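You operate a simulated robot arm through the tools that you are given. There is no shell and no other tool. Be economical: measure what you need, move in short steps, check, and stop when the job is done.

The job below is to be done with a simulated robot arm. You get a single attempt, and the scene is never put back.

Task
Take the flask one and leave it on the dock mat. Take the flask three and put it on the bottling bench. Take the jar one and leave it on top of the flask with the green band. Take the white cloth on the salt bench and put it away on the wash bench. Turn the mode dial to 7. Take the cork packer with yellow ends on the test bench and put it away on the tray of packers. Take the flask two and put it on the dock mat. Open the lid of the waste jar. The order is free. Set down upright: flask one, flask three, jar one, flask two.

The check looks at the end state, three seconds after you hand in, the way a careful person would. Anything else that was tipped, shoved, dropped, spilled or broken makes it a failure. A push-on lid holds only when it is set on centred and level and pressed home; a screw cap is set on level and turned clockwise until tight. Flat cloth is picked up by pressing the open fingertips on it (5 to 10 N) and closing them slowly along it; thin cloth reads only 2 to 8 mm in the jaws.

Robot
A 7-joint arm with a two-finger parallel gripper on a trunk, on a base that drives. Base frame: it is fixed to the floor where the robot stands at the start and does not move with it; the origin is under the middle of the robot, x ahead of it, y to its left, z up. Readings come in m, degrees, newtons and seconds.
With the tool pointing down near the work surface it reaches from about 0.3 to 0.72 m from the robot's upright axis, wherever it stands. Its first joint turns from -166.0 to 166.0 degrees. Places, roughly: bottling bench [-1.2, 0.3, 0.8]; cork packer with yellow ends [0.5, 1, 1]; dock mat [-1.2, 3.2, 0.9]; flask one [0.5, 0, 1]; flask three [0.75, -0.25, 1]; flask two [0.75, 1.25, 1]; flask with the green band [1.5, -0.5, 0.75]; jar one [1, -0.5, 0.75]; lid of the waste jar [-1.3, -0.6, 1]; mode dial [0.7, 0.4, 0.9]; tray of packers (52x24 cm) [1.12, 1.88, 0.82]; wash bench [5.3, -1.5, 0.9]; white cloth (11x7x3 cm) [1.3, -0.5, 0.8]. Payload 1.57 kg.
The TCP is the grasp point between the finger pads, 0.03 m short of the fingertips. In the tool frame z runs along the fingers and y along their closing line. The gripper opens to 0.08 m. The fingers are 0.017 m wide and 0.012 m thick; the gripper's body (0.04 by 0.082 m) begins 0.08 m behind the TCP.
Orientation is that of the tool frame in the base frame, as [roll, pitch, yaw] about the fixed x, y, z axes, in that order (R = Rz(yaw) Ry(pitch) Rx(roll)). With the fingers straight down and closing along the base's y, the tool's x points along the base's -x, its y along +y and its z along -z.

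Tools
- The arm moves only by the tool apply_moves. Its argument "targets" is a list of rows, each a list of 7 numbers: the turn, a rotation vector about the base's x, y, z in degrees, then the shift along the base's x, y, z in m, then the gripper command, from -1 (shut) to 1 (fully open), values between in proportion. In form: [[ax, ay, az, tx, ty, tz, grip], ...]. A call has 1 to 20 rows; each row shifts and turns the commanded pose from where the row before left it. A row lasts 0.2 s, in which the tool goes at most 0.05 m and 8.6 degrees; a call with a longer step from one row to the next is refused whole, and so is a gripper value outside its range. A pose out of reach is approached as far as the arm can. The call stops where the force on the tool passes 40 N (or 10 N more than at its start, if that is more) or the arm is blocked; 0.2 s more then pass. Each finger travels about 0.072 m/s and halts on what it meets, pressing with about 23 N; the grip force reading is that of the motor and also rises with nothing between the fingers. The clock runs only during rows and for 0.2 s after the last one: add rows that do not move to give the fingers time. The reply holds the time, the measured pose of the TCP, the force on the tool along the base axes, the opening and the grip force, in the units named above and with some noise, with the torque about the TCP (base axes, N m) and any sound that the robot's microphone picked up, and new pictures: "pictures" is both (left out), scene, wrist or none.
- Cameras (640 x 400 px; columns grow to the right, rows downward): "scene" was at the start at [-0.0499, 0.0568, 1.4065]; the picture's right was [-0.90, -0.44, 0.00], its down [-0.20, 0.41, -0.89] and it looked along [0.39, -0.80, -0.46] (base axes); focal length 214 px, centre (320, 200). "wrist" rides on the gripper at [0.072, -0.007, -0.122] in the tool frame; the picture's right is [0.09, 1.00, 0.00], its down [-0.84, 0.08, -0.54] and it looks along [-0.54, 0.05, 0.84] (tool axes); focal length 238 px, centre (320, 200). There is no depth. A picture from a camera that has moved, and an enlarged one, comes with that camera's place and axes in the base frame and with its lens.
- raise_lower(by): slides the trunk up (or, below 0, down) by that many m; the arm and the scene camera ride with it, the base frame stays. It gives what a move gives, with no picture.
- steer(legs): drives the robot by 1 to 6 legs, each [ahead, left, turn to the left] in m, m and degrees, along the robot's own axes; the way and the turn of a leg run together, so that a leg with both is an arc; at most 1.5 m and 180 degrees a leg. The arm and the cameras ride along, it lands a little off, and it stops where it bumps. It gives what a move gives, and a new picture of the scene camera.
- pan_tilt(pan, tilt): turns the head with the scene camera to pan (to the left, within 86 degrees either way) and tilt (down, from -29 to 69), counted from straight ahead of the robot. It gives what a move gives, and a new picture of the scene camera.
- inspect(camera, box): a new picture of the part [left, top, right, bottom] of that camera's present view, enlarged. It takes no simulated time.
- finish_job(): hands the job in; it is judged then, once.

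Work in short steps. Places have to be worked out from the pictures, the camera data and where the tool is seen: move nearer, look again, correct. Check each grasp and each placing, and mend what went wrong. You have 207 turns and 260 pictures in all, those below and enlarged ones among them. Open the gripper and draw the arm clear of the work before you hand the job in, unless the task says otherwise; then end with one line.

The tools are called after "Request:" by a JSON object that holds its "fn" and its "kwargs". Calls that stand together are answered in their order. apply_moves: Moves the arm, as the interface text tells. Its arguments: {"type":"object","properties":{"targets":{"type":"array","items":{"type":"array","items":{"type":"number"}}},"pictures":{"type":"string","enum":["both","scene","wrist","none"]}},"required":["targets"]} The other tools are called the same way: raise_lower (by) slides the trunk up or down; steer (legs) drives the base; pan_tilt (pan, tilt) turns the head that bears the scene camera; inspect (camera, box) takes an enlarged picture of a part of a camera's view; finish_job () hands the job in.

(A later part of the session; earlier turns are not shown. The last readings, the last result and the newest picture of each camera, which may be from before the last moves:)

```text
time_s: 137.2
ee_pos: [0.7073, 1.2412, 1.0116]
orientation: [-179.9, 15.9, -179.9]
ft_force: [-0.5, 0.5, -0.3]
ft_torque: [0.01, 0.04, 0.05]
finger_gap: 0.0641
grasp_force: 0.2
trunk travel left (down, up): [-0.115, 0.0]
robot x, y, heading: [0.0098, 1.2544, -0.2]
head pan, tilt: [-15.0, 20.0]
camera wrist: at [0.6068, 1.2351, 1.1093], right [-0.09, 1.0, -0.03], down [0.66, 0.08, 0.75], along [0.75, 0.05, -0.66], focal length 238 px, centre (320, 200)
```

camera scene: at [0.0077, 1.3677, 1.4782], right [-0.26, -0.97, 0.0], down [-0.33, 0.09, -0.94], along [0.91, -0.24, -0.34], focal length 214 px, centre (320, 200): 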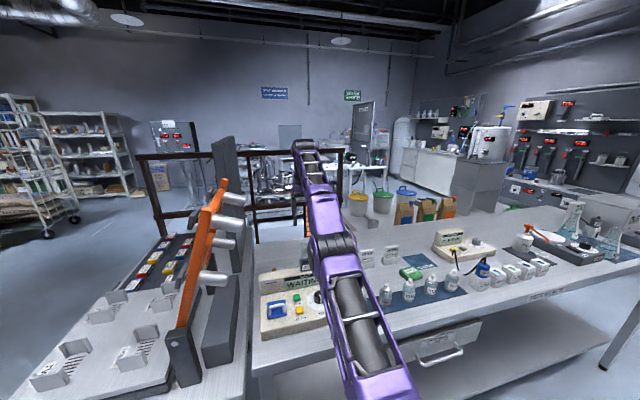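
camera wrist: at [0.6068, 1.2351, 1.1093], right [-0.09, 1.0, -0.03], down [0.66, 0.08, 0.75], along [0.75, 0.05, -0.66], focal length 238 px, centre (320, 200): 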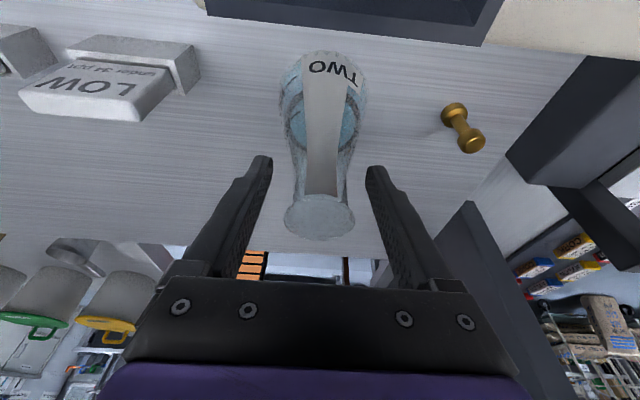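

The neck lies between the fingers. I close slowly.

Request:
{"fn": "apply_moves", "kwargs": {"targets": [[0, 0, 0, 0, 0, 0, 0.3], [0, 0, 0, 0, 0, 0, 0.1], [0, 0, 0, 0, 0, 0, -0.1], [0, 0, 0, 0, 0, 0, -0.3], [0, 0, 0, 0, 0, 0, -0.4], [0, 0, 0, 0, 0, 0, -0.5]], "pictures": "wrist"}}

```text
time_s: 138.6
ee_pos: [0.7077, 1.2418, 1.0117]
orientation: [-179.9, 15.8, -179.9]
ft_force: [0.4, 0.4, -1.1]
ft_torque: [-0.01, -0.06, 0.01]
finger_gap: 0.0422
grasp_force: 23.0
trunk travel left (down, up): [-0.115, 0.0]
robot x, y, heading: [0.0073, 1.2507, -0.2]
head pan, tilt: [-15.0, 20.0]
camera wrist: at [0.6067, 1.2353, 1.1095], right [-0.09, 1.0, -0.03], down [0.66, 0.08, 0.75], along [0.75, 0.05, -0.66], focal length 238 px, centre (320, 200)
```

wrist: 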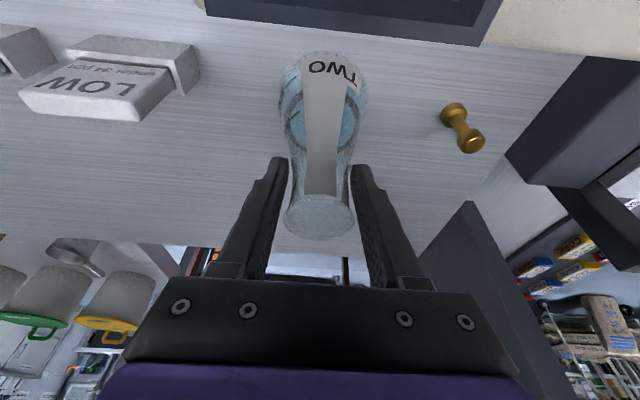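

Gripped at 42 mm. I lift slowly.

Request:
{"fn": "apply_moves", "kwargs": {"targets": [[0, 0, 0, 0, 0, 0.01, -0.5], [0, 0, 0, 0, 0, 0.02, -0.5], [0, 0, 0, 0, 0, 0.03, -0.5], [0, 0, 0, -0.005, 0, 0.04, -0.5], [0, 0, 0, -0.005, 0, 0.04, -0.5], [0, 0, 0, 0, 0, 0, -0.5]], "pictures": "both"}}

```text
time_s: 140.0
ee_pos: [0.6946, 1.2408, 1.1537]
orientation: [180.0, 15.8, -179.9]
ft_force: [-0.1, 0.4, -2.8]
ft_torque: [0.03, 0.0, 0.02]
finger_gap: 0.0422
grasp_force: 22.9
trunk travel left (down, up): [-0.115, 0.0]
robot x, y, heading: [0.0082, 1.2517, 0.0]
head pan, tilt: [-15.0, 20.0]
camera scene: at [0.0078, 1.3677, 1.4833], right [-0.26, -0.97, 0.0], down [-0.33, 0.09, -0.94], along [0.91, -0.24, -0.34], focal length 214 px, centre (320, 200)
camera wrist: at [0.5941, 1.2354, 1.2503], right [-0.09, 1.0, -0.03], down [0.66, 0.08, 0.75], along [0.75, 0.05, -0.66], focal length 238 px, centre (320, 200)
```

scene: 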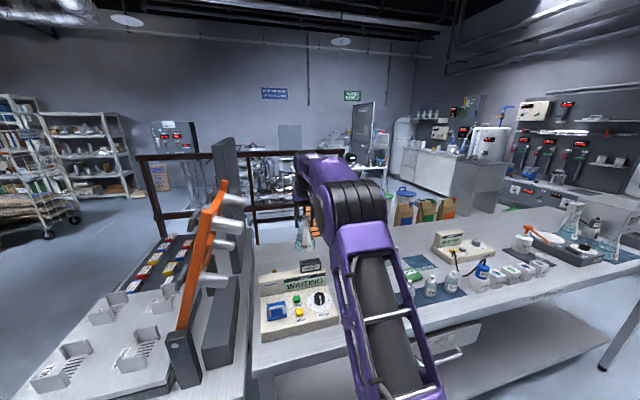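
wrist: 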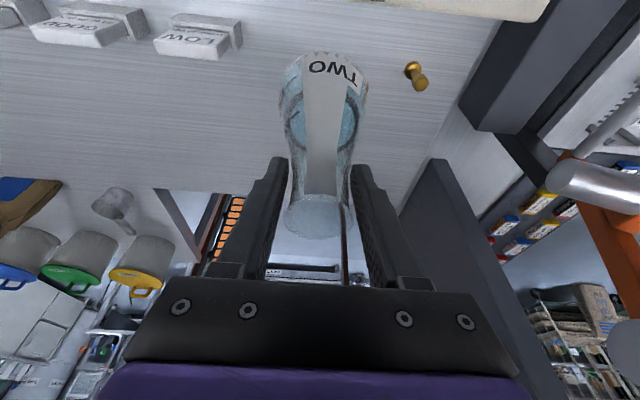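

The flask hangs upright (2.8 N). I raise a bit more and retract.

Request:
{"fn": "apply_moves", "kwargs": {"targets": [[0, 0, 0, -0.01, 0, 0.03, -0.5], [0, 0, 0, -0.02, 0, 0.03, -0.5], [0, 0, 0, -0.035, 0, 0.01, -0.5], [0, 0, 0, -0.035, 0, 0, -0.5], [0, 0, 0, -0.035, 0, 0, -0.5], [0, 0, 0, -0.035, 0, 0, -0.5], [0, 0, 0, -0.035, 0, 0, -0.5], [0, 0, 0, -0.035, 0, 0, -0.5]], "pictures": "none"}}

Request:
{"fn": "steer", "kwargs": {"legs": [[-0.35, 0, 0]]}}

Request:
{"fn": "pan_tilt", "kwargs": {"pan": 80, "tilt": 25}}

```text
time_s: 141.8
ee_pos: [0.4561, 1.2409, 1.223]
orientation: [-179.9, 15.7, -179.9]
ft_force: [0.8, -1.3, -2.1]
ft_torque: [-0.01, 0.03, -0.01]
finger_gap: 0.0415
grasp_force: 23.0
trunk travel left (down, up): [-0.115, 0.0]
robot x, y, heading: [0.0066, 1.2514, -0.0]
head pan, tilt: [-15.0, 20.0]
```

```text
time_s: 144.1
ee_pos: [0.1111, 1.2454, 1.2226]
orientation: [-179.8, 15.8, -179.2]
ft_force: [0.0, -0.6, -3.0]
ft_torque: [0.01, 0.05, 0.0]
finger_gap: 0.0416
grasp_force: 23.1
trunk travel left (down, up): [-0.115, 0.0]
robot x, y, heading: [-0.3379, 1.2515, 0.6]
head pan, tilt: [-15.0, 20.0]
camera scene: at [-0.3383, 1.3664, 1.4833], right [-0.25, -0.97, 0.0], down [-0.33, 0.09, -0.94], along [0.91, -0.24, -0.34], focal length 214 px, centre (320, 200)
```

scene: 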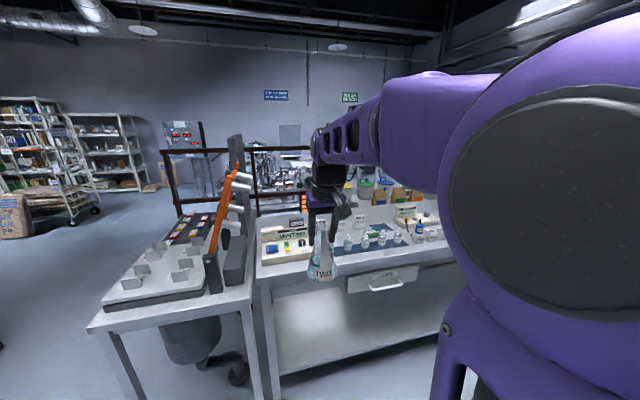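

```text
time_s: 145.8
ee_pos: [0.112, 1.2452, 1.2203]
orientation: [-179.9, 15.6, -179.3]
ft_force: [0.1, -0.1, -3.2]
ft_torque: [-0.02, -0.01, 0.01]
finger_gap: 0.0412
grasp_force: 22.9
trunk travel left (down, up): [-0.115, 0.0]
robot x, y, heading: [-0.3406, 1.2536, 0.4]
head pan, tilt: [80.0, 25.0]
camera scene: at [-0.3354, 1.3889, 1.4824], right [-0.01, -1.0, 0.0], down [-0.35, 0.0, -0.94], along [0.94, -0.01, -0.35], focal length 214 px, centre (320, 200)
```

scene: 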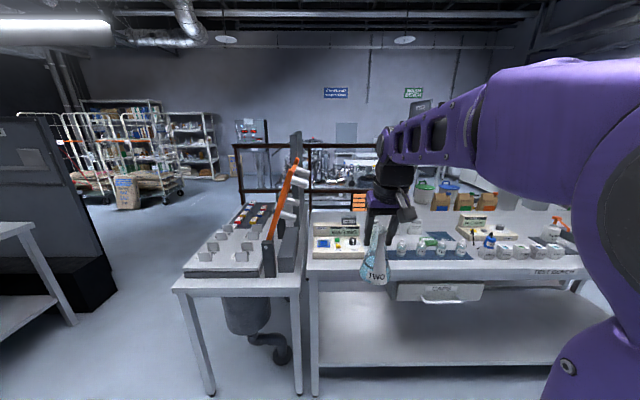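

The arm blocks the head again, so I turn the robot instead: left to face +y, up the aisle, then left to face the wall benches near the dock mat.

Request:
{"fn": "steer", "kwargs": {"legs": [[0, 0, 90], [1.5, 0, 0]]}}

Request:
{"fn": "steer", "kwargs": {"legs": [[0.42, 0, 0], [0, 0, 89]]}}

Request:
{"fn": "pan_tilt", "kwargs": {"pan": 0, "tilt": 35}}

```text
time_s: 157.1
ee_pos: [-0.3102, 3.1921, 1.2214]
orientation: [-179.9, 15.6, -90.3]
ft_force: [-0.1, 0.2, -3.1]
ft_torque: [0.02, -0.02, -0.01]
finger_gap: 0.0409
grasp_force: 22.8
trunk travel left (down, up): [-0.115, 0.0]
robot x, y, heading: [-0.3226, 2.7435, 89.8]
head pan, tilt: [80.0, 25.0]
camera scene: at [-0.4614, 2.7452, 1.4795], right [1.0, -0.03, 0.0], down [-0.01, -0.38, -0.92], along [0.03, 0.92, -0.38], focal length 214 px, centre (320, 200)
```

scene: 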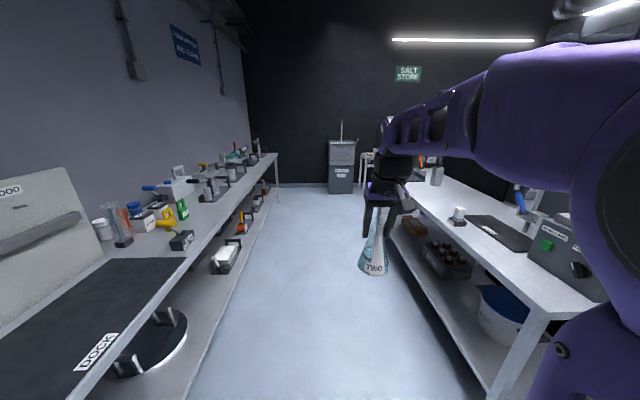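

```text
time_s: 163.5
ee_pos: [-0.7739, 3.1531, 1.2201]
orientation: [-179.9, 15.4, 1.1]
ft_force: [-0.2, -1.0, -2.4]
ft_torque: [0.0, 0.04, 0.0]
finger_gap: 0.0408
grasp_force: 22.8
trunk travel left (down, up): [-0.115, 0.0]
robot x, y, heading: [-0.3236, 3.1549, -179.0]
head pan, tilt: [80.0, 25.0]
camera scene: at [-0.3236, 3.0121, 1.4786], right [0.0, 1.0, 0.0], down [0.39, 0.0, -0.92], along [-0.92, 0.0, -0.39], focal length 214 px, centre (320, 200)
```

scene: 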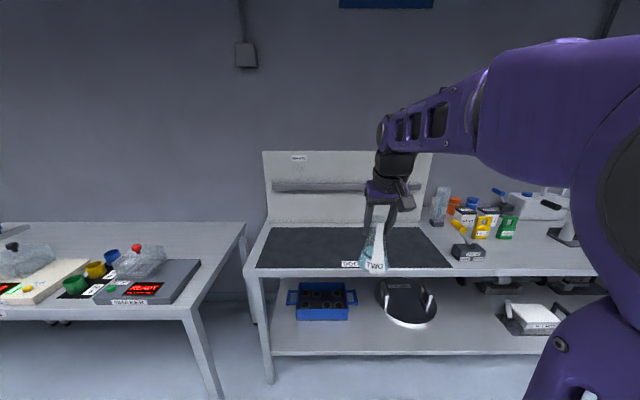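

```text
time_s: 165.1
ee_pos: [-0.7733, 3.1542, 1.2198]
orientation: [-179.9, 15.5, 1.1]
ft_force: [-0.8, 0.0, -2.7]
ft_torque: [-0.01, -0.02, 0.04]
finger_gap: 0.0407
grasp_force: 23.2
trunk travel left (down, up): [-0.115, 0.0]
robot x, y, heading: [-0.3217, 3.1501, -179.0]
head pan, tilt: [0.0, 35.0]
camera scene: at [-0.322, 3.0143, 1.4699], right [0.03, 1.0, 0.0], down [0.47, -0.01, -0.88], along [-0.88, 0.02, -0.47], focal length 214 px, centre (320, 200)
```

scene: 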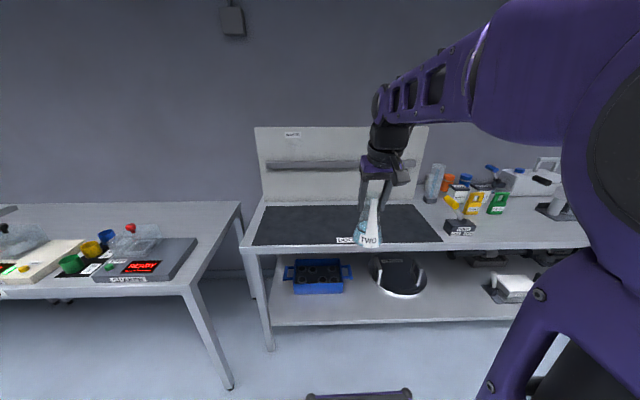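

The dock mat spans about x -1.34…-1.03, y 2.73…3.55. I drive 0.15 m closer and plan to set flask two at (-1.14, 3.27).

Request:
{"fn": "steer", "kwargs": {"legs": [[0.15, 0, 0]]}}

Request:
{"fn": "apply_moves", "kwargs": {"targets": [[0, 0, 0, -0.03, 0.02, 0, -0.5], [0, 0, 0, -0.035, 0.02, 0, -0.5], [0, 0, 0, -0.035, 0.02, -0.01, -0.5], [0, 0, 0, -0.035, 0.02, -0.02, -0.5], [0, 0, 0, -0.035, 0.02, -0.03, -0.5], [0, 0, 0, -0.03, 0.015, -0.03, -0.5], [0, 0, 0, -0.015, 0, -0.03, -0.5], [0, 0, 0, 0, 0, 0, -0.5]], "pictures": "both"}}

```text
time_s: 166.4
ee_pos: [-0.9224, 3.154, 1.2191]
orientation: [-179.9, 15.4, 0.9]
ft_force: [0.0, 0.3, -2.4]
ft_torque: [0.06, 0.01, 0.03]
finger_gap: 0.0406
grasp_force: 23.6
trunk travel left (down, up): [-0.115, 0.0]
robot x, y, heading: [-0.4726, 3.1487, -179.5]
head pan, tilt: [0.0, 35.0]
camera scene: at [-0.4712, 3.0127, 1.4691], right [0.04, 1.0, 0.0], down [0.48, -0.02, -0.88], along [-0.88, 0.03, -0.48], focal length 214 px, centre (320, 200)
```

scene: 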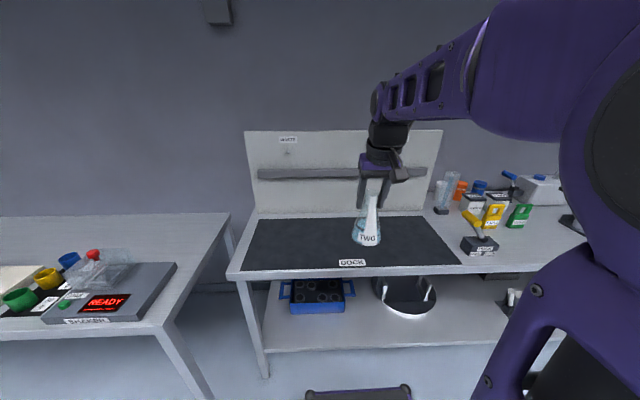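

```text
refused: row 5 steps farther than a row can; nothing moved
```

Request:
{"fn": "apply_moves", "kwargs": {"targets": [[0, 0, 0, -0.03, 0.02, 0, -0.5], [0, 0, 0, -0.035, 0.02, 0, -0.5], [0, 0, 0, -0.035, 0.02, -0.01, -0.5], [0, 0, 0, -0.035, 0.02, -0.02, -0.5], [0, 0, 0, -0.035, 0.02, -0.025, -0.5], [0, 0, 0, -0.03, 0.015, -0.03, -0.5], [0, 0, 0, -0.015, 0, -0.03, -0.5], [0, 0, 0, 0, 0, 0, -0.5]], "pictures": "both"}}

```text
time_s: 168.2
ee_pos: [-1.14, 3.2711, 1.1032]
orientation: [-179.9, 15.4, 0.8]
ft_force: [-0.3, 0.4, -1.9]
ft_torque: [0.01, -0.04, -0.01]
finger_gap: 0.0402
grasp_force: 23.0
trunk travel left (down, up): [-0.115, 0.0]
robot x, y, heading: [-0.4716, 3.1523, -179.3]
head pan, tilt: [0.0, 35.0]
camera scene: at [-0.4687, 3.0082, 1.4595], right [-0.01, 1.0, 0.0], down [0.57, 0.01, -0.82], along [-0.82, -0.01, -0.57], focal length 214 px, centre (320, 200)
camera wrist: at [-1.0364, 3.2795, 1.2003], right [0.1, -0.99, -0.03], down [-0.66, -0.09, 0.74], along [-0.74, -0.06, -0.67], focal length 238 px, centre (320, 200)
```

scene: 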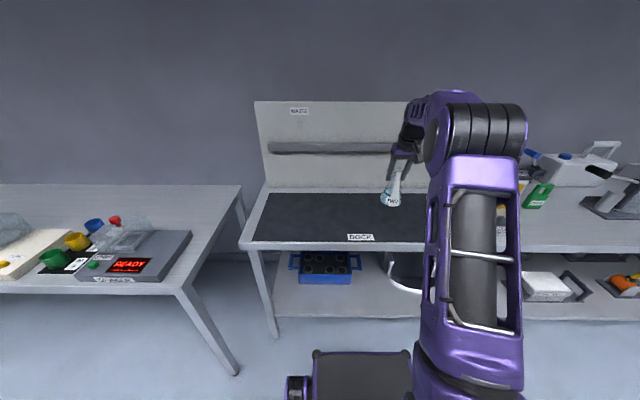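
wrist: 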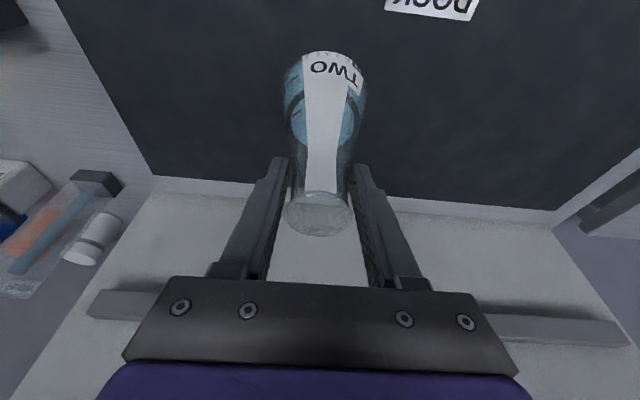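

I lower toward the mat, small steps at the end.

Request:
{"fn": "apply_moves", "kwargs": {"targets": [[0, 0, 0, 0, 0, -0.03, -0.5], [0, 0, 0, 0, 0, -0.025, -0.5], [0, 0, 0, 0, 0, -0.015, -0.5], [0, 0, 0, 0, 0, -0.008, -0.5], [0, 0, 0, 0, 0, -0.005, -0.5], [0, 0, 0, 0, 0, 0, -0.5]], "pictures": "none"}}

```text
time_s: 169.6
ee_pos: [-1.1366, 3.2687, 1.0197]
orientation: [-179.9, 15.5, 0.8]
ft_force: [-0.2, -0.4, -2.2]
ft_torque: [0.01, 0.0, -0.03]
finger_gap: 0.0403
grasp_force: 22.8
trunk travel left (down, up): [-0.115, 0.0]
robot x, y, heading: [-0.4689, 3.1465, -179.4]
head pan, tilt: [0.0, 35.0]
```

Request:
{"fn": "apply_moves", "kwargs": {"targets": [[0, 0, 0, 0, 0, -0.004, -0.5], [0, 0, 0, 0, 0, -0.004, -0.5], [0, 0, 0, 0, 0, -0.004, -0.5], [0, 0, 0, 0, 0, 0, -0.5]], "pictures": "wrist"}}

```text
time_s: 170.6
ee_pos: [-1.1362, 3.2697, 1.0087]
orientation: [-179.9, 15.4, 0.9]
ft_force: [1.2, -0.1, -2.1]
ft_torque: [-0.01, 0.0, 0.03]
finger_gap: 0.0403
grasp_force: 22.8
trunk travel left (down, up): [-0.115, 0.0]
robot x, y, heading: [-0.4734, 3.1466, -179.4]
head pan, tilt: [0.0, 35.0]
camera wrist: at [-1.0339, 3.2779, 1.1071], right [0.1, -0.99, -0.03], down [-0.66, -0.09, 0.74], along [-0.74, -0.06, -0.67], focal length 238 px, centre (320, 200)
```

wrist: 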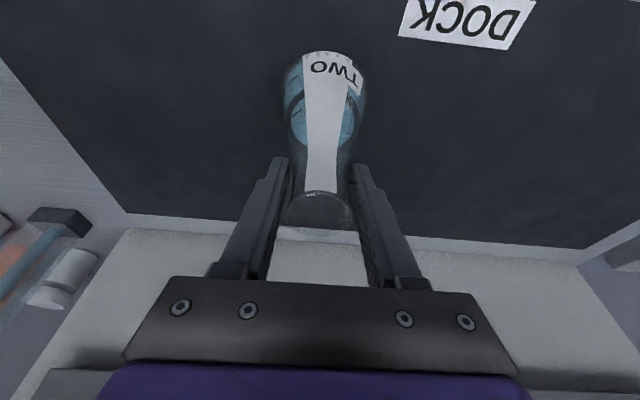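

Request:
{"fn": "apply_moves", "kwargs": {"targets": [[0, 0, 0, 0, 0, -0.005, -0.5], [0, 0, 0, 0, 0, -0.005, -0.5], [0, 0, 0, 0, 0, -0.005, -0.5], [0, 0, 0, 0, 0, -0.005, -0.5], [0, 0, 0, 0, 0, 0, -0.5]], "pictures": "none"}}

```text
time_s: 171.8
ee_pos: [-1.137, 3.2687, 0.989]
orientation: [180.0, 15.4, 0.8]
ft_force: [0.3, 0.1, -2.9]
ft_torque: [0.01, 0.0, 0.01]
finger_gap: 0.0402
grasp_force: 22.8
trunk travel left (down, up): [-0.115, 0.0]
robot x, y, heading: [-0.4715, 3.1485, -179.4]
head pan, tilt: [0.0, 35.0]
```

The mat works out at about z 0.875, so contact is near. Finer steps now.

Request:
{"fn": "apply_moves", "kwargs": {"targets": [[0, 0, 0, 0, 0, -0.003, -0.5], [0, 0, 0, 0, 0, -0.003, -0.5], [0, 0, 0, 0, 0, -0.003, -0.5], [0, 0, 0, 0, 0, 0, -0.5]], "pictures": "none"}}

```text
time_s: 172.8
ee_pos: [-1.1368, 3.2691, 0.9805]
orientation: [-179.8, 15.4, 0.7]
ft_force: [0.4, 0.8, -2.1]
ft_torque: [-0.02, 0.01, 0.0]
finger_gap: 0.0401
grasp_force: 22.9
trunk travel left (down, up): [-0.115, 0.0]
robot x, y, heading: [-0.4723, 3.151, -179.4]
head pan, tilt: [0.0, 35.0]
```

Request:
{"fn": "apply_moves", "kwargs": {"targets": [[0, 0, 0, 0, 0, -0.004, -0.5], [0, 0, 0, 0, 0, -0.004, -0.5], [0, 0, 0, 0, 0, -0.004, -0.5], [0, 0, 0, 0, 0, 0, -0.5]], "pictures": "wrist"}}

Request:
{"fn": "inspect", "kwargs": {"camera": "scene", "box": [330, 130, 450, 230]}}

```text
time_s: 173.8
ee_pos: [-1.1373, 3.2687, 0.9718]
orientation: [-179.8, 15.9, 0.8]
ft_force: [-2.4, 1.2, 27.5]
ft_torque: [0.06, 0.15, 0.02]
finger_gap: 0.0424
grasp_force: 23.2
trunk travel left (down, up): [-0.115, 0.0]
robot x, y, heading: [-0.4738, 3.1484, -179.4]
head pan, tilt: [0.0, 35.0]
camera wrist: at [-1.0337, 3.2776, 1.0692], right [0.1, -0.99, -0.03], down [-0.65, -0.09, 0.75], along [-0.75, -0.06, -0.66], focal length 238 px, centre (320, 200)
```

wrist: 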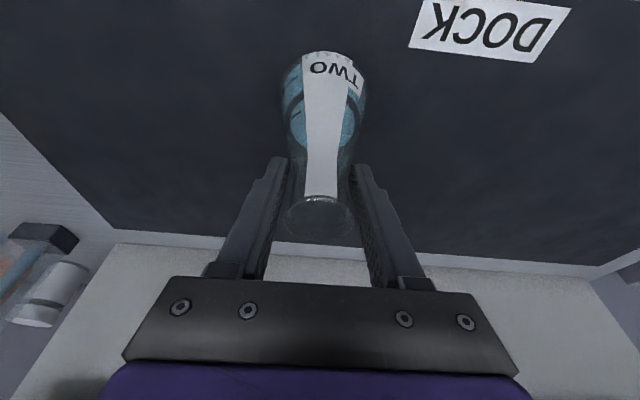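

```text
4.00 times, centred on (390, 180) of scene
camera zoom: at [-0.4662, 3.0079, 1.4597], right [-0.01, 1.0, 0.0], down [0.57, 0.01, -0.82], along [-0.82, -0.01, -0.57], focal length 858 px, centre (40, 280)
```

zoom: 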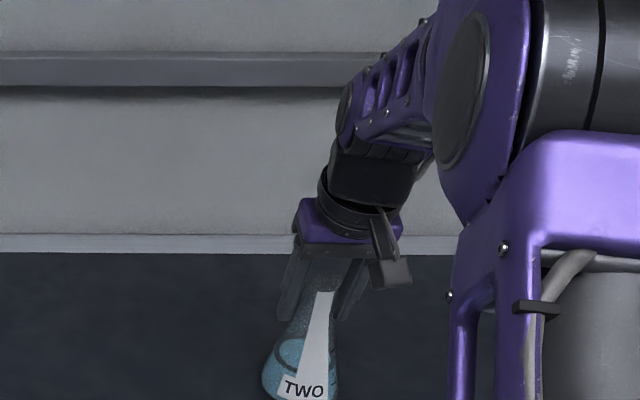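

Contact. I ease off the pressure and open slowly, then withdraw up.

Request:
{"fn": "apply_moves", "kwargs": {"targets": [[0, 0, 0, 0, 0, 0.005, -0.5], [0, 0, 0, 0, 0, 0, 0.2], [0, 0, 0, 0, 0, 0, 0.5], [0, 0, 0, 0, 0, 0, 0.6], [0, 0, 0, 0, 0, 0, 0.6]], "pictures": "wrist"}}

```text
time_s: 175.0
ee_pos: [-1.1372, 3.2697, 0.9725]
orientation: [-179.9, 15.4, 0.8]
ft_force: [-0.8, -0.1, 0.3]
ft_torque: [0.0, 0.0, 0.01]
finger_gap: 0.0641
grasp_force: 0.0
trunk travel left (down, up): [-0.115, 0.0]
robot x, y, heading: [-0.4723, 3.1535, -179.2]
head pan, tilt: [0.0, 35.0]
camera wrist: at [-1.0342, 3.2786, 1.071], right [0.1, -0.99, -0.03], down [-0.66, -0.09, 0.74], along [-0.74, -0.06, -0.67], focal length 238 px, centre (320, 200)
```

wrist: 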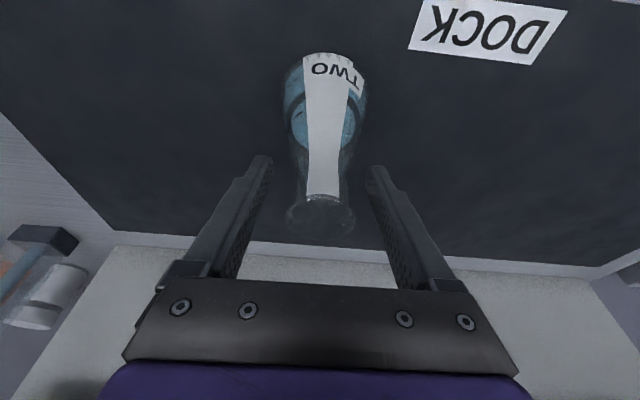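

Flask two stands on the mat. I withdraw upward and retract, then drive back toward flask one.

Request:
{"fn": "apply_moves", "kwargs": {"targets": [[0, 0, 0, 0.01, 0, 0.035, 0.6], [0, 0, 0, 0.011, 0, 0.039, 0.6], [0, 0, 0, 0.011, 0, 0.039, 0.6], [0, 0, 0, 0.02, 0, 0.039, 0.6], [0, 0, 0, 0.03, -0.02, 0.03, 1], [0, 0, 0, 0.04, -0.025, 0.01, 1], [0, 0, 0, 0.04, -0.025, 0.01, 1], [0, 0, 0, 0.04, -0.025, 0.01, 1]], "pictures": "scene"}}

Request:
{"fn": "inspect", "kwargs": {"camera": "scene", "box": [240, 150, 440, 275]}}

Request:
{"fn": "steer", "kwargs": {"legs": [[-0.15, 0, 0], [0, 0, 89], [1.5, 0, 0], [1.5, 0, 0]]}}

```text
time_s: 176.8
ee_pos: [-0.9341, 3.1758, 1.1859]
orientation: [-179.9, 15.4, 0.8]
ft_force: [-0.2, 1.0, -0.4]
ft_torque: [-0.01, 0.01, -0.01]
finger_gap: 0.0797
grasp_force: 0.1
trunk travel left (down, up): [-0.115, 0.0]
robot x, y, heading: [-0.4744, 3.1493, -179.2]
head pan, tilt: [0.0, 35.0]
camera scene: at [-0.4684, 3.0083, 1.4594], right [-0.01, 1.0, 0.0], down [0.57, 0.01, -0.82], along [-0.82, -0.01, -0.57], focal length 214 px, centre (320, 200)
```

scene: 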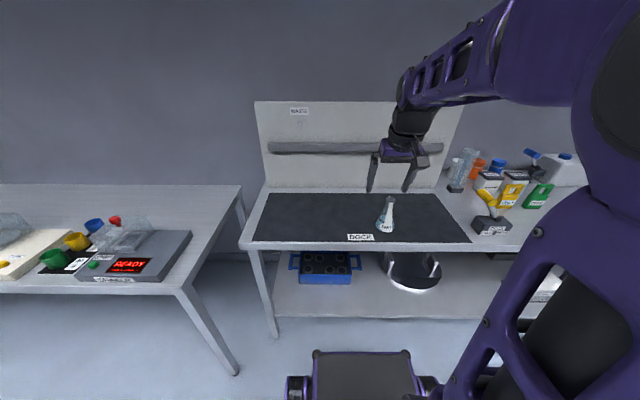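

```text
3.20 times, centred on (340, 212) of scene
camera zoom: at [-0.4684, 3.0083, 1.4594], right [-0.01, 1.0, 0.0], down [0.57, 0.01, -0.82], along [-0.82, -0.01, -0.57], focal length 686 px, centre (256, 160)
```

zoom: 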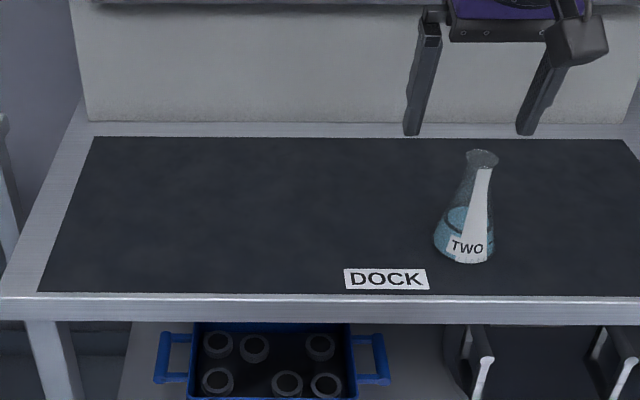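

```text
time_s: 196.2
ee_pos: [-0.378, -0.3097, 1.1849]
orientation: [-179.9, 15.4, 90.7]
ft_force: [0.5, 0.5, 0.4]
ft_torque: [-0.01, 0.01, 0.02]
finger_gap: 0.08
grasp_force: 0.0
trunk travel left (down, up): [-0.115, 0.0]
robot x, y, heading: [-0.3479, 0.1549, -89.5]
head pan, tilt: [0.0, 35.0]
camera scene: at [-0.2107, 0.1553, 1.4595], right [-1.0, -0.01, 0.0], down [-0.01, 0.57, -0.82], along [0.01, -0.82, -0.57], focal length 214 px, centre (320, 200)
```

scene: 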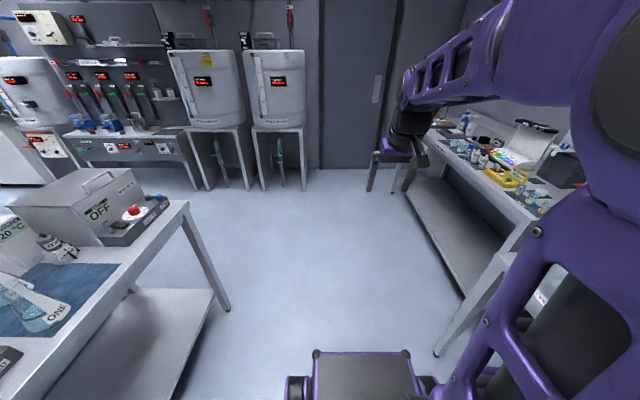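

Now I face the test bench at the flasks.

Request:
{"fn": "steer", "kwargs": {"legs": [[0, 0, 89.5], [0.3, -0.3, 0]]}}

Request:
{"fn": "inspect", "kwargs": {"camera": "wrist", "box": [0, 0, 640, 400]}}

```text
time_s: 203.5
ee_pos: [0.4199, -0.1575, 1.1853]
orientation: [-179.9, 15.4, -178.5]
ft_force: [-0.3, 0.8, 1.0]
ft_torque: [0.0, 0.03, 0.01]
finger_gap: 0.0798
grasp_force: 0.0
trunk travel left (down, up): [-0.115, 0.0]
robot x, y, heading: [-0.0426, -0.1332, 1.7]
head pan, tilt: [0.0, 35.0]
camera scene: at [-0.047, 0.0034, 1.4595], right [0.02, -1.0, 0.0], down [-0.57, -0.01, -0.82], along [0.82, 0.02, -0.57], focal length 214 px, centre (320, 200)
```

scene: 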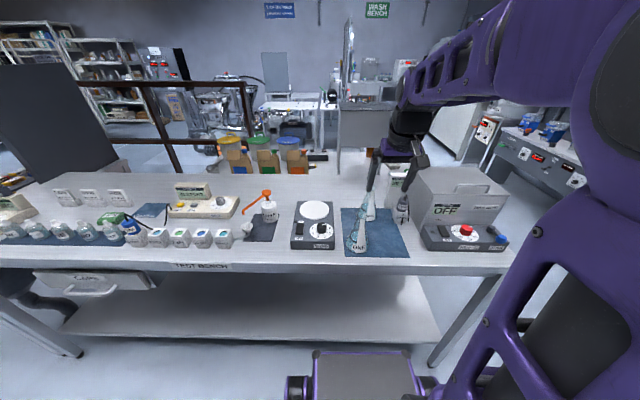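

```text
1.00 times, centred on (320, 200) of wrist (not enlarged: the box is as wide or as high as the picture)
camera zoom: at [0.3207, -0.1651, 1.2842], right [-0.11, 0.99, -0.03], down [0.66, 0.1, 0.74], along [0.74, 0.07, -0.67], focal length 238 px, centre (320, 200)
```

zoom: 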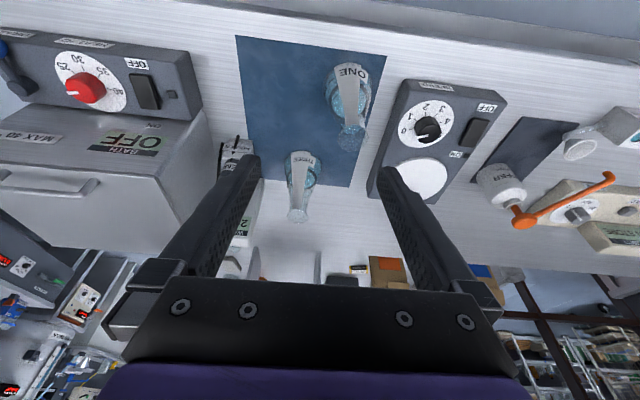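

Flask one's rim is at (0.477, -0.116) and flask three's at (0.633, -0.171). I come over flask one; this time I grip higher, at the neck just below the rim.

Request:
{"fn": "apply_moves", "kwargs": {"targets": [[0, 0, 0, 0.01, 0.011, -0.025, 0.6], [0, 0, 0, 0.015, 0.011, -0.025, 0.6], [0, 0, 0, 0.015, 0.011, -0.025, 0.6], [0, 0, 0, 0.008, 0.008, 0, 0.6], [0, 0, 0, 0, 0, 0, 0.6]], "pictures": "wrist"}}

```text
time_s: 204.7
ee_pos: [0.4674, -0.1171, 1.111]
orientation: [-179.9, 15.4, -178.6]
ft_force: [0.7, -0.5, 0.5]
ft_torque: [-0.01, -0.02, 0.02]
finger_gap: 0.064
grasp_force: 0.0
trunk travel left (down, up): [-0.115, 0.0]
robot x, y, heading: [-0.0416, -0.138, 1.3]
head pan, tilt: [0.0, 35.0]
camera wrist: at [0.3678, -0.125, 1.2103], right [-0.11, 0.99, -0.03], down [0.66, 0.1, 0.74], along [0.74, 0.07, -0.67], focal length 238 px, centre (320, 200)
```

wrist: 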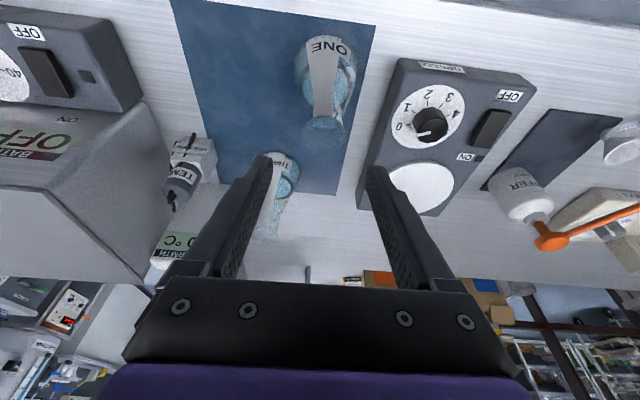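

Request:
{"fn": "apply_moves", "kwargs": {"targets": [[0, 0, 0, 0.005, 0.003, -0.03, 0.6], [0, 0, 0, 0.003, 0.002, -0.03, 0.6], [0, 0, 0, 0.001, 0, -0.027, 0.6], [0, 0, 0, 0, 0, 0, 0.6]], "pictures": "wrist"}}

```text
time_s: 205.7
ee_pos: [0.4775, -0.1101, 1.0239]
orientation: [-180.0, 15.5, -178.4]
ft_force: [0.2, -0.4, 0.1]
ft_torque: [-0.01, 0.01, 0.01]
finger_gap: 0.0642
grasp_force: 0.1
trunk travel left (down, up): [-0.115, 0.0]
robot x, y, heading: [-0.0401, -0.1356, 1.3]
head pan, tilt: [0.0, 35.0]
camera wrist: at [0.3775, -0.1189, 1.1225], right [-0.11, 0.99, -0.03], down [0.66, 0.1, 0.74], along [0.74, 0.07, -0.67], focal length 238 px, centre (320, 200)
```

wrist: 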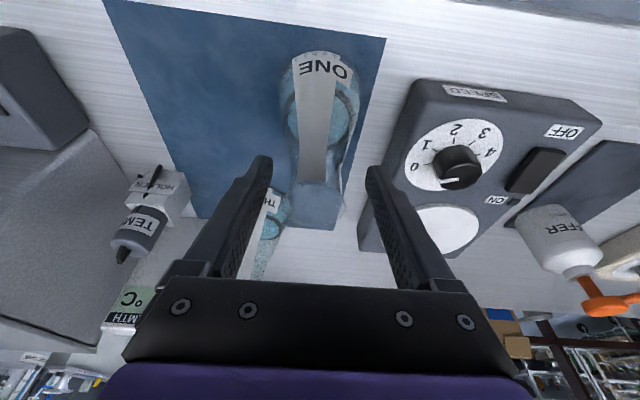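

Good; closing on the neck.

Request:
{"fn": "apply_moves", "kwargs": {"targets": [[0, 0, 0, 0, 0, 0, 0.3], [0, 0, 0, 0, 0, 0, 0.1], [0, 0, 0, 0, 0, 0, -0.1], [0, 0, 0, 0, 0, 0, -0.3], [0, 0, 0, 0, 0, 0, -0.5], [0, 0, 0, 0, 0, 0, -0.6], [0, 0, 0, 0, 0, 0.01, -0.6], [0, 0, 0, 0, 0, 0.02, -0.6], [0, 0, 0, 0, 0, 0.03, -0.6], [0, 0, 0, 0, 0, 0.04, -0.6], [0, 0, 0, 0, 0, 0, -0.6]], "pictures": "wrist"}}

```text
time_s: 208.1
ee_pos: [0.4781, -0.1098, 1.128]
orientation: [-179.8, 15.4, -178.5]
ft_force: [0.0, -0.8, -3.1]
ft_torque: [0.0, 0.0, 0.02]
finger_gap: 0.0372
grasp_force: 23.3
trunk travel left (down, up): [-0.115, 0.0]
robot x, y, heading: [-0.044, -0.1372, 1.5]
head pan, tilt: [0.0, 35.0]
camera wrist: at [0.3783, -0.118, 1.2257], right [-0.11, 0.99, -0.03], down [0.66, 0.09, 0.74], along [0.74, 0.07, -0.67], focal length 238 px, centre (320, 200)
```

wrist: 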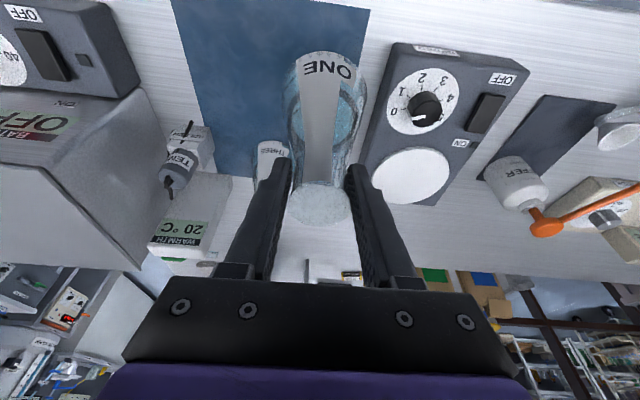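

Flask one is held (37 mm). I raise, retract, and drive to the dock.

Request:
{"fn": "apply_moves", "kwargs": {"targets": [[0, 0, 0, -0.01, -0.01, 0.04, -0.6], [0, 0, 0, -0.02, -0.01, 0.03, -0.6], [0, 0, 0, -0.025, -0.01, 0.01, -0.6], [0, 0, 0, 0, 0, 0, -0.6]], "pictures": "none"}}

Request:
{"fn": "steer", "kwargs": {"legs": [[-0.3, 0, 0], [0, 0, 88.5], [1.5, 0, 0], [1.5, 0, 0], [0.1, 0, 0], [0, 0, 89.5]]}}

```text
time_s: 209.1
ee_pos: [0.4246, -0.1392, 1.2052]
orientation: [-180.0, 15.4, -178.6]
ft_force: [0.0, -0.2, -2.5]
ft_torque: [0.05, -0.01, 0.02]
finger_gap: 0.0372
grasp_force: 23.1
trunk travel left (down, up): [-0.115, 0.0]
robot x, y, heading: [-0.0428, -0.1372, 1.4]
head pan, tilt: [0.0, 35.0]
```

```text
time_s: 233.8
ee_pos: [-0.7719, 3.0116, 1.205]
orientation: [-179.9, 15.3, -1.9]
ft_force: [-0.6, -0.8, -2.0]
ft_torque: [-0.01, -0.01, 0.0]
finger_gap: 0.0371
grasp_force: 22.5
trunk travel left (down, up): [-0.115, 0.0]
robot x, y, heading: [-0.3063, 2.9823, 178.0]
head pan, tilt: [0.0, 35.0]
camera scene: at [-0.3099, 2.8385, 1.4595], right [0.04, 1.0, 0.0], down [0.57, -0.02, -0.82], along [-0.82, 0.03, -0.57], focal length 214 px, centre (320, 200)
```

scene: 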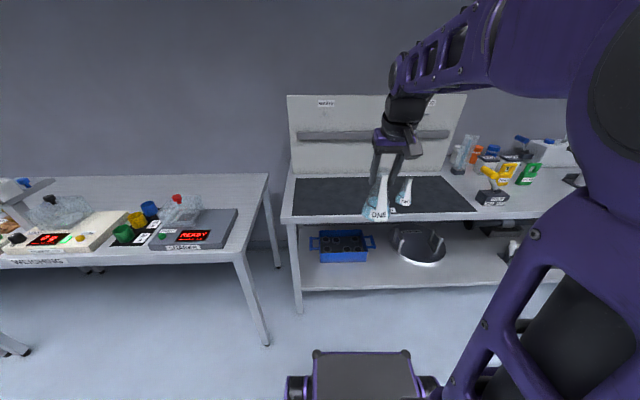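

I drive ahead 0.16 m and bring flask one over (-1.14, 3.02), 0.25 m from flask two.

Request:
{"fn": "steer", "kwargs": {"legs": [[0.16, 0, 1.5]]}}

Request:
{"fn": "apply_moves", "kwargs": {"targets": [[0, 0, 0, -0.035, 0, -0.01, -0.6], [0, 0, 0, -0.04, 0, -0.02, -0.6], [0, 0, 0, -0.04, 0, -0.025, -0.6], [0, 0, 0, -0.04, 0, -0.025, -0.6], [0, 0, 0, -0.04, 0, -0.025, -0.6], [0, 0, 0, -0.015, 0, -0.03, -0.6], [0, 0, 0, 0, 0, -0.03, -0.6], [0, 0, 0, 0, 0, 0, -0.6]], "pictures": "both"}}

```text
time_s: 235.2
ee_pos: [-0.9345, 3.0037, 1.2065]
orientation: [-179.8, 15.4, -0.6]
ft_force: [-0.1, 0.2, -2.6]
ft_torque: [-0.03, 0.0, -0.01]
finger_gap: 0.0372
grasp_force: 23.0
trunk travel left (down, up): [-0.115, 0.0]
robot x, y, heading: [-0.4727, 2.9819, 179.1]
head pan, tilt: [0.0, 35.0]
camera scene: at [-0.4688, 2.8424, 1.4594], right [0.01, 1.0, 0.0], down [0.57, -0.01, -0.82], along [-0.82, 0.01, -0.57], focal length 214 px, centre (320, 200)
```

scene: 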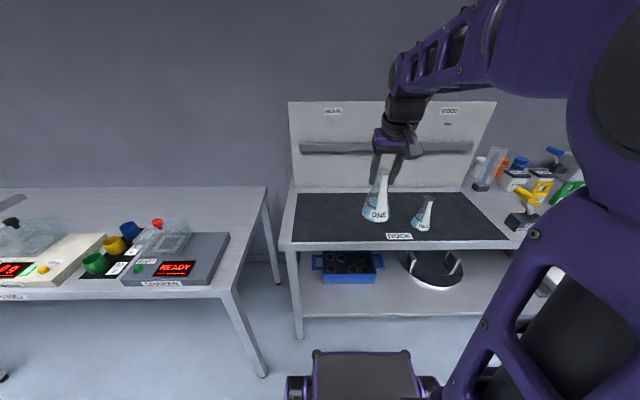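

```text
time_s: 237.0
ee_pos: [-1.1439, 3.005, 1.0394]
orientation: [-179.9, 15.3, -0.5]
ft_force: [0.0, 0.6, -2.8]
ft_torque: [-0.01, -0.03, 0.02]
finger_gap: 0.0371
grasp_force: 22.6
trunk travel left (down, up): [-0.115, 0.0]
robot x, y, heading: [-0.4691, 2.9849, 179.4]
head pan, tilt: [0.0, 35.0]
camera scene: at [-0.4689, 2.8424, 1.4595], right [0.01, 1.0, 0.0], down [0.57, -0.01, -0.82], along [-0.82, 0.01, -0.57], focal length 214 px, centre (320, 200)
camera wrist: at [-1.041, 3.0112, 1.1383], right [0.08, -1.0, -0.03], down [-0.66, -0.07, 0.74], along [-0.74, -0.04, -0.67], focal length 238 px, centre (320, 200)
```

scene: 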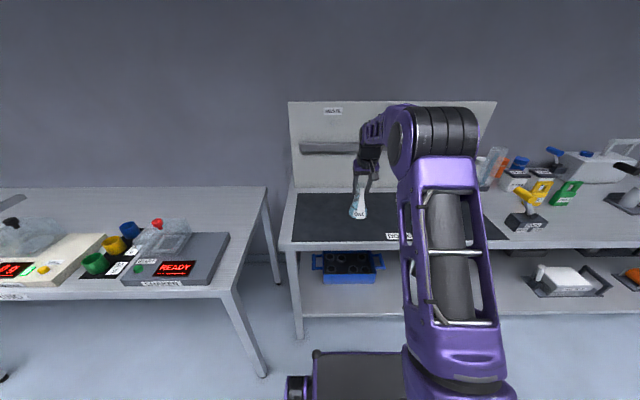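
wrist: 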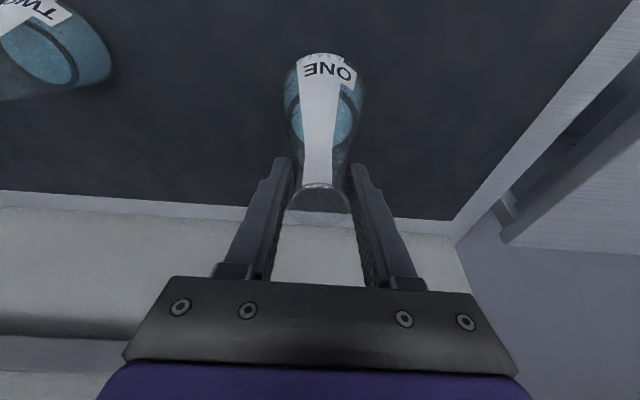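

Request:
{"fn": "apply_moves", "kwargs": {"targets": [[0, 0, 0, 0, 0, -0.02, -0.6], [0, 0, 0, 0, 0, -0.012, -0.6], [0, 0, 0, 0, 0, -0.004, -0.6], [0, 0, 0, 0, 0, -0.004, -0.6], [0, 0, 0, 0, 0, 0, -0.6]], "pictures": "none"}}

```text
time_s: 238.2
ee_pos: [-1.144, 3.004, 1.0016]
orientation: [-180.0, 15.3, -0.7]
ft_force: [0.2, -0.2, -2.2]
ft_torque: [0.0, -0.03, -0.01]
finger_gap: 0.0374
grasp_force: 22.7
trunk travel left (down, up): [-0.115, 0.0]
robot x, y, heading: [-0.4689, 2.9843, 179.5]
head pan, tilt: [0.0, 35.0]
```

Request:
{"fn": "apply_moves", "kwargs": {"targets": [[0, 0, 0, 0, 0, -0.003, -0.6], [0, 0, 0, 0, 0, -0.003, -0.6], [0, 0, 0, 0, 0, -0.003, -0.6], [0, 0, 0, 0, 0, 0, -0.6]], "pictures": "none"}}

```text
time_s: 239.2
ee_pos: [-1.1442, 3.0043, 0.9921]
orientation: [-180.0, 15.4, -0.6]
ft_force: [0.3, -0.2, -3.7]
ft_torque: [0.0, -0.03, 0.01]
finger_gap: 0.0372
grasp_force: 23.0
trunk travel left (down, up): [-0.115, 0.0]
robot x, y, heading: [-0.4727, 2.9837, 179.3]
head pan, tilt: [0.0, 35.0]
```

Request:
{"fn": "apply_moves", "kwargs": {"targets": [[0, 0, 0, 0, 0, -0.003, -0.6], [0, 0, 0, 0, 0, -0.003, -0.6], [0, 0, 0, 0, 0, 0, -0.6]], "pictures": "none"}}

```text
time_s: 240.0
ee_pos: [-1.144, 3.0039, 0.9848]
orientation: [-179.9, 15.4, -0.6]
ft_force: [0.5, -0.2, -3.0]
ft_torque: [-0.01, -0.03, 0.0]
finger_gap: 0.0374
grasp_force: 23.3
trunk travel left (down, up): [-0.115, 0.0]
robot x, y, heading: [-0.4685, 2.982, 179.2]
head pan, tilt: [0.0, 35.0]
```

Request:
{"fn": "apply_moves", "kwargs": {"targets": [[0, 0, 0, 0, 0, -0.003, -0.6], [0, 0, 0, 0, 0, -0.003, -0.6], [0, 0, 0, 0, 0, -0.003, -0.6], [0, 0, 0, 0, 0, 0, -0.6]], "pictures": "wrist"}}

```text
time_s: 241.0
ee_pos: [-1.1447, 3.0048, 0.9808]
orientation: [-179.9, 15.9, -0.5]
ft_force: [0.0, -1.7, 27.3]
ft_torque: [-0.06, 0.18, 0.08]
finger_gap: 0.038
grasp_force: 22.6
trunk travel left (down, up): [-0.115, 0.0]
robot x, y, heading: [-0.4664, 2.9819, 179.4]
head pan, tilt: [0.0, 35.0]
camera wrist: at [-1.0404, 3.0103, 1.0785], right [0.08, -1.0, -0.03], down [-0.66, -0.07, 0.75], along [-0.75, -0.04, -0.66], focal length 238 px, centre (320, 200)
```

wrist: 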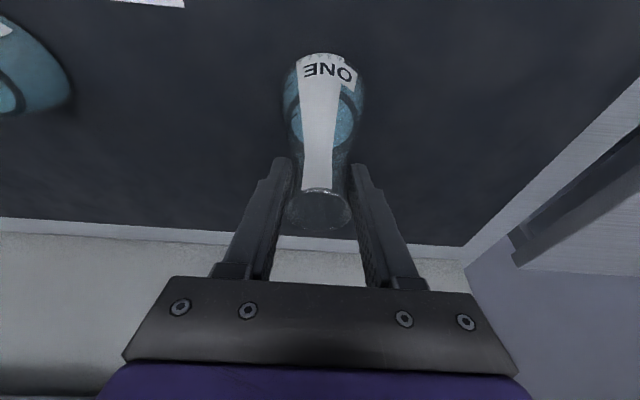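

Contact. I ease off, open, and withdraw.

Request:
{"fn": "apply_moves", "kwargs": {"targets": [[0, 0, 0, 0, 0, 0.005, -0.6], [0, 0, 0, 0, 0, 0, 0.1], [0, 0, 0, 0, 0, 0, 0.4], [0, 0, 0, 0, 0, 0, 0.6], [0, 0, 0, 0, 0, 0, 0.6], [0, 0, 0, 0.01, 0, 0.035, 0.6], [0, 0, 0, 0.011, 0, 0.039, 0.6], [0, 0, 0, 0.011, 0, 0.039, 0.6], [0, 0, 0, 0.03, 0, 0.035, 0.6], [0, 0, 0, 0.04, 0, 0.03, 1], [0, 0, 0, 0.04, 0, 0.01, 1], [0, 0, 0, 0.04, 0, 0.01, 1], [0, 0, 0, 0.04, 0, 0.01, 1]], "pictures": "scene"}}

Request:
{"fn": "inspect", "kwargs": {"camera": "scene", "box": [280, 150, 480, 275]}}

Request:
{"fn": "steer", "kwargs": {"legs": [[-0.15, 0, 0], [0, 0, 91], [1.5, 0, 0], [1.3, 0, 0]]}}

```text
time_s: 243.8
ee_pos: [-0.9179, 3.0039, 1.1872]
orientation: [-179.9, 15.0, -0.7]
ft_force: [0.0, -0.2, -0.2]
ft_torque: [-0.03, -0.04, -0.01]
finger_gap: 0.0799
grasp_force: 0.1
trunk travel left (down, up): [-0.115, 0.0]
robot x, y, heading: [-0.4706, 2.9813, 179.4]
head pan, tilt: [0.0, 35.0]
camera scene: at [-0.4695, 2.8466, 1.4618], right [0.06, 1.0, 0.0], down [0.55, -0.03, -0.83], along [-0.83, 0.05, -0.55], focal length 214 px, centre (320, 200)
```

scene: 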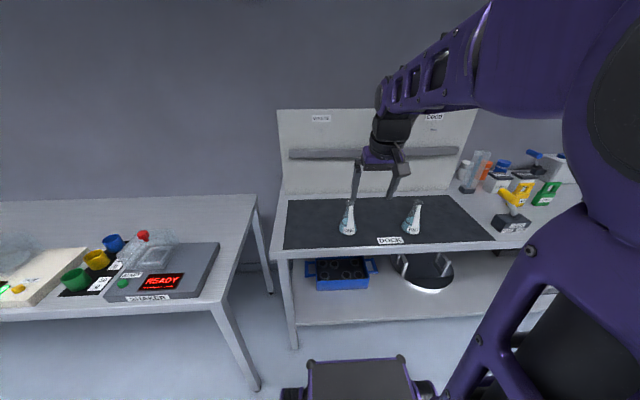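

```text
3.20 times, centred on (380, 212) of scene
camera zoom: at [-0.4695, 2.8466, 1.4618], right [0.06, 1.0, 0.0], down [0.55, -0.03, -0.83], along [-0.83, 0.05, -0.55], focal length 686 px, centre (128, 160)
```

zoom: 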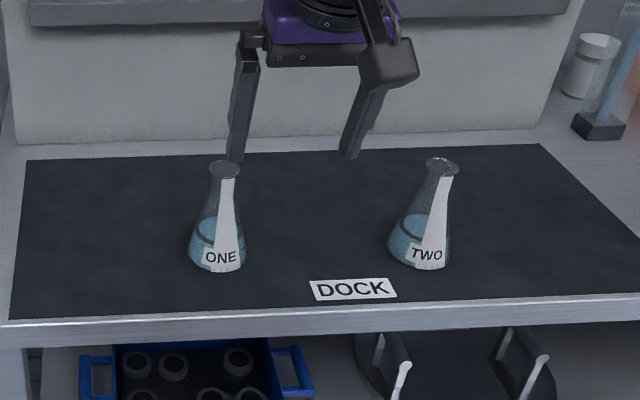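

```text
time_s: 262.5
ee_pos: [-0.1291, -0.2665, 1.1898]
orientation: [-179.9, 15.4, 92.7]
ft_force: [-0.3, 0.7, 0.0]
ft_torque: [0.0, 0.02, -0.01]
finger_gap: 0.08
grasp_force: 0.1
trunk travel left (down, up): [-0.115, 0.0]
robot x, y, heading: [-0.1322, 0.1834, -87.6]
head pan, tilt: [0.0, 35.0]
camera scene: at [0.0016, 0.1889, 1.4627], right [-1.0, 0.01, 0.0], down [0.01, 0.54, -0.84], along [-0.01, -0.84, -0.54], focal length 214 px, centre (320, 200)
```

scene: 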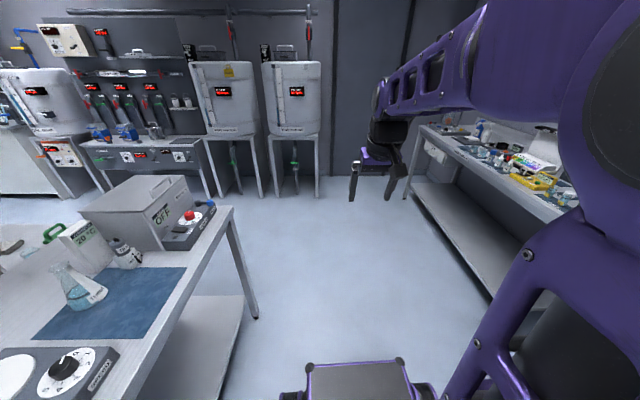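

Both flasks stand. Now flask three: I shift away from the bench, turn to face it, and approach.

Request:
{"fn": "steer", "kwargs": {"legs": [[0.3, -0.22, 0], [0, 0, 87.6], [0.33, 0, 0]]}}

Request:
{"fn": "inspect", "kwargs": {"camera": "wrist", "box": [0, 0, 640, 400]}}

```text
time_s: 270.8
ee_pos: [0.4463, -0.1388, 1.1886]
orientation: [-179.9, 15.3, -179.4]
ft_force: [0.6, 0.5, 1.1]
ft_torque: [0.03, -0.01, -0.01]
finger_gap: 0.0801
grasp_force: 0.1
trunk travel left (down, up): [-0.115, 0.0]
robot x, y, heading: [-0.0072, -0.1241, 0.6]
head pan, tilt: [0.0, 35.0]
camera scene: at [-0.0052, 0.0076, 1.4626], right [-0.05, -1.0, 0.0], down [-0.54, 0.02, -0.84], along [0.84, -0.04, -0.54], focal length 214 px, centre (320, 200)
```

scene: 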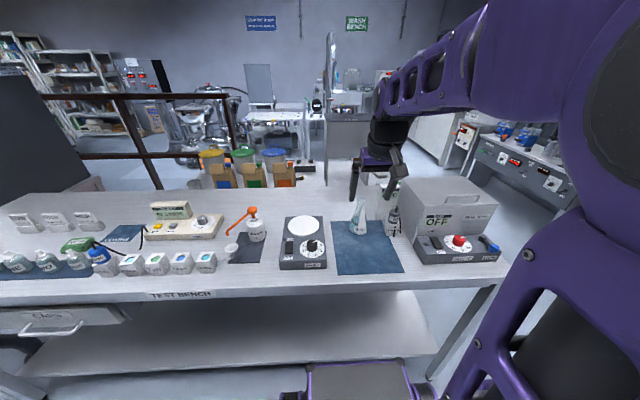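

```text
1.00 times, centred on (320, 200) of wrist (not enlarged: the box is as wide or as high as the picture)
camera zoom: at [0.346, -0.1456, 1.288], right [-0.1, 0.99, -0.03], down [0.66, 0.09, 0.74], along [0.74, 0.06, -0.67], focal length 238 px, centre (320, 200)
```

zoom: 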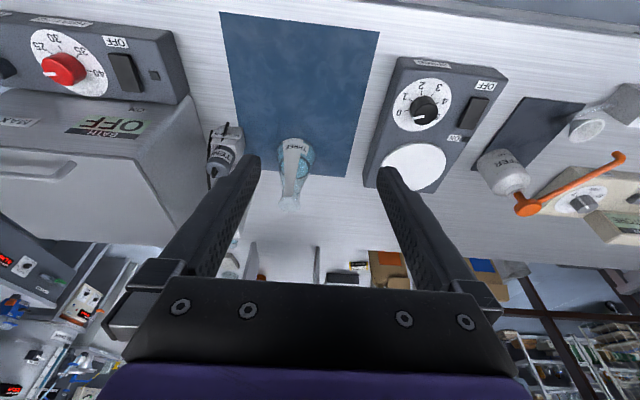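

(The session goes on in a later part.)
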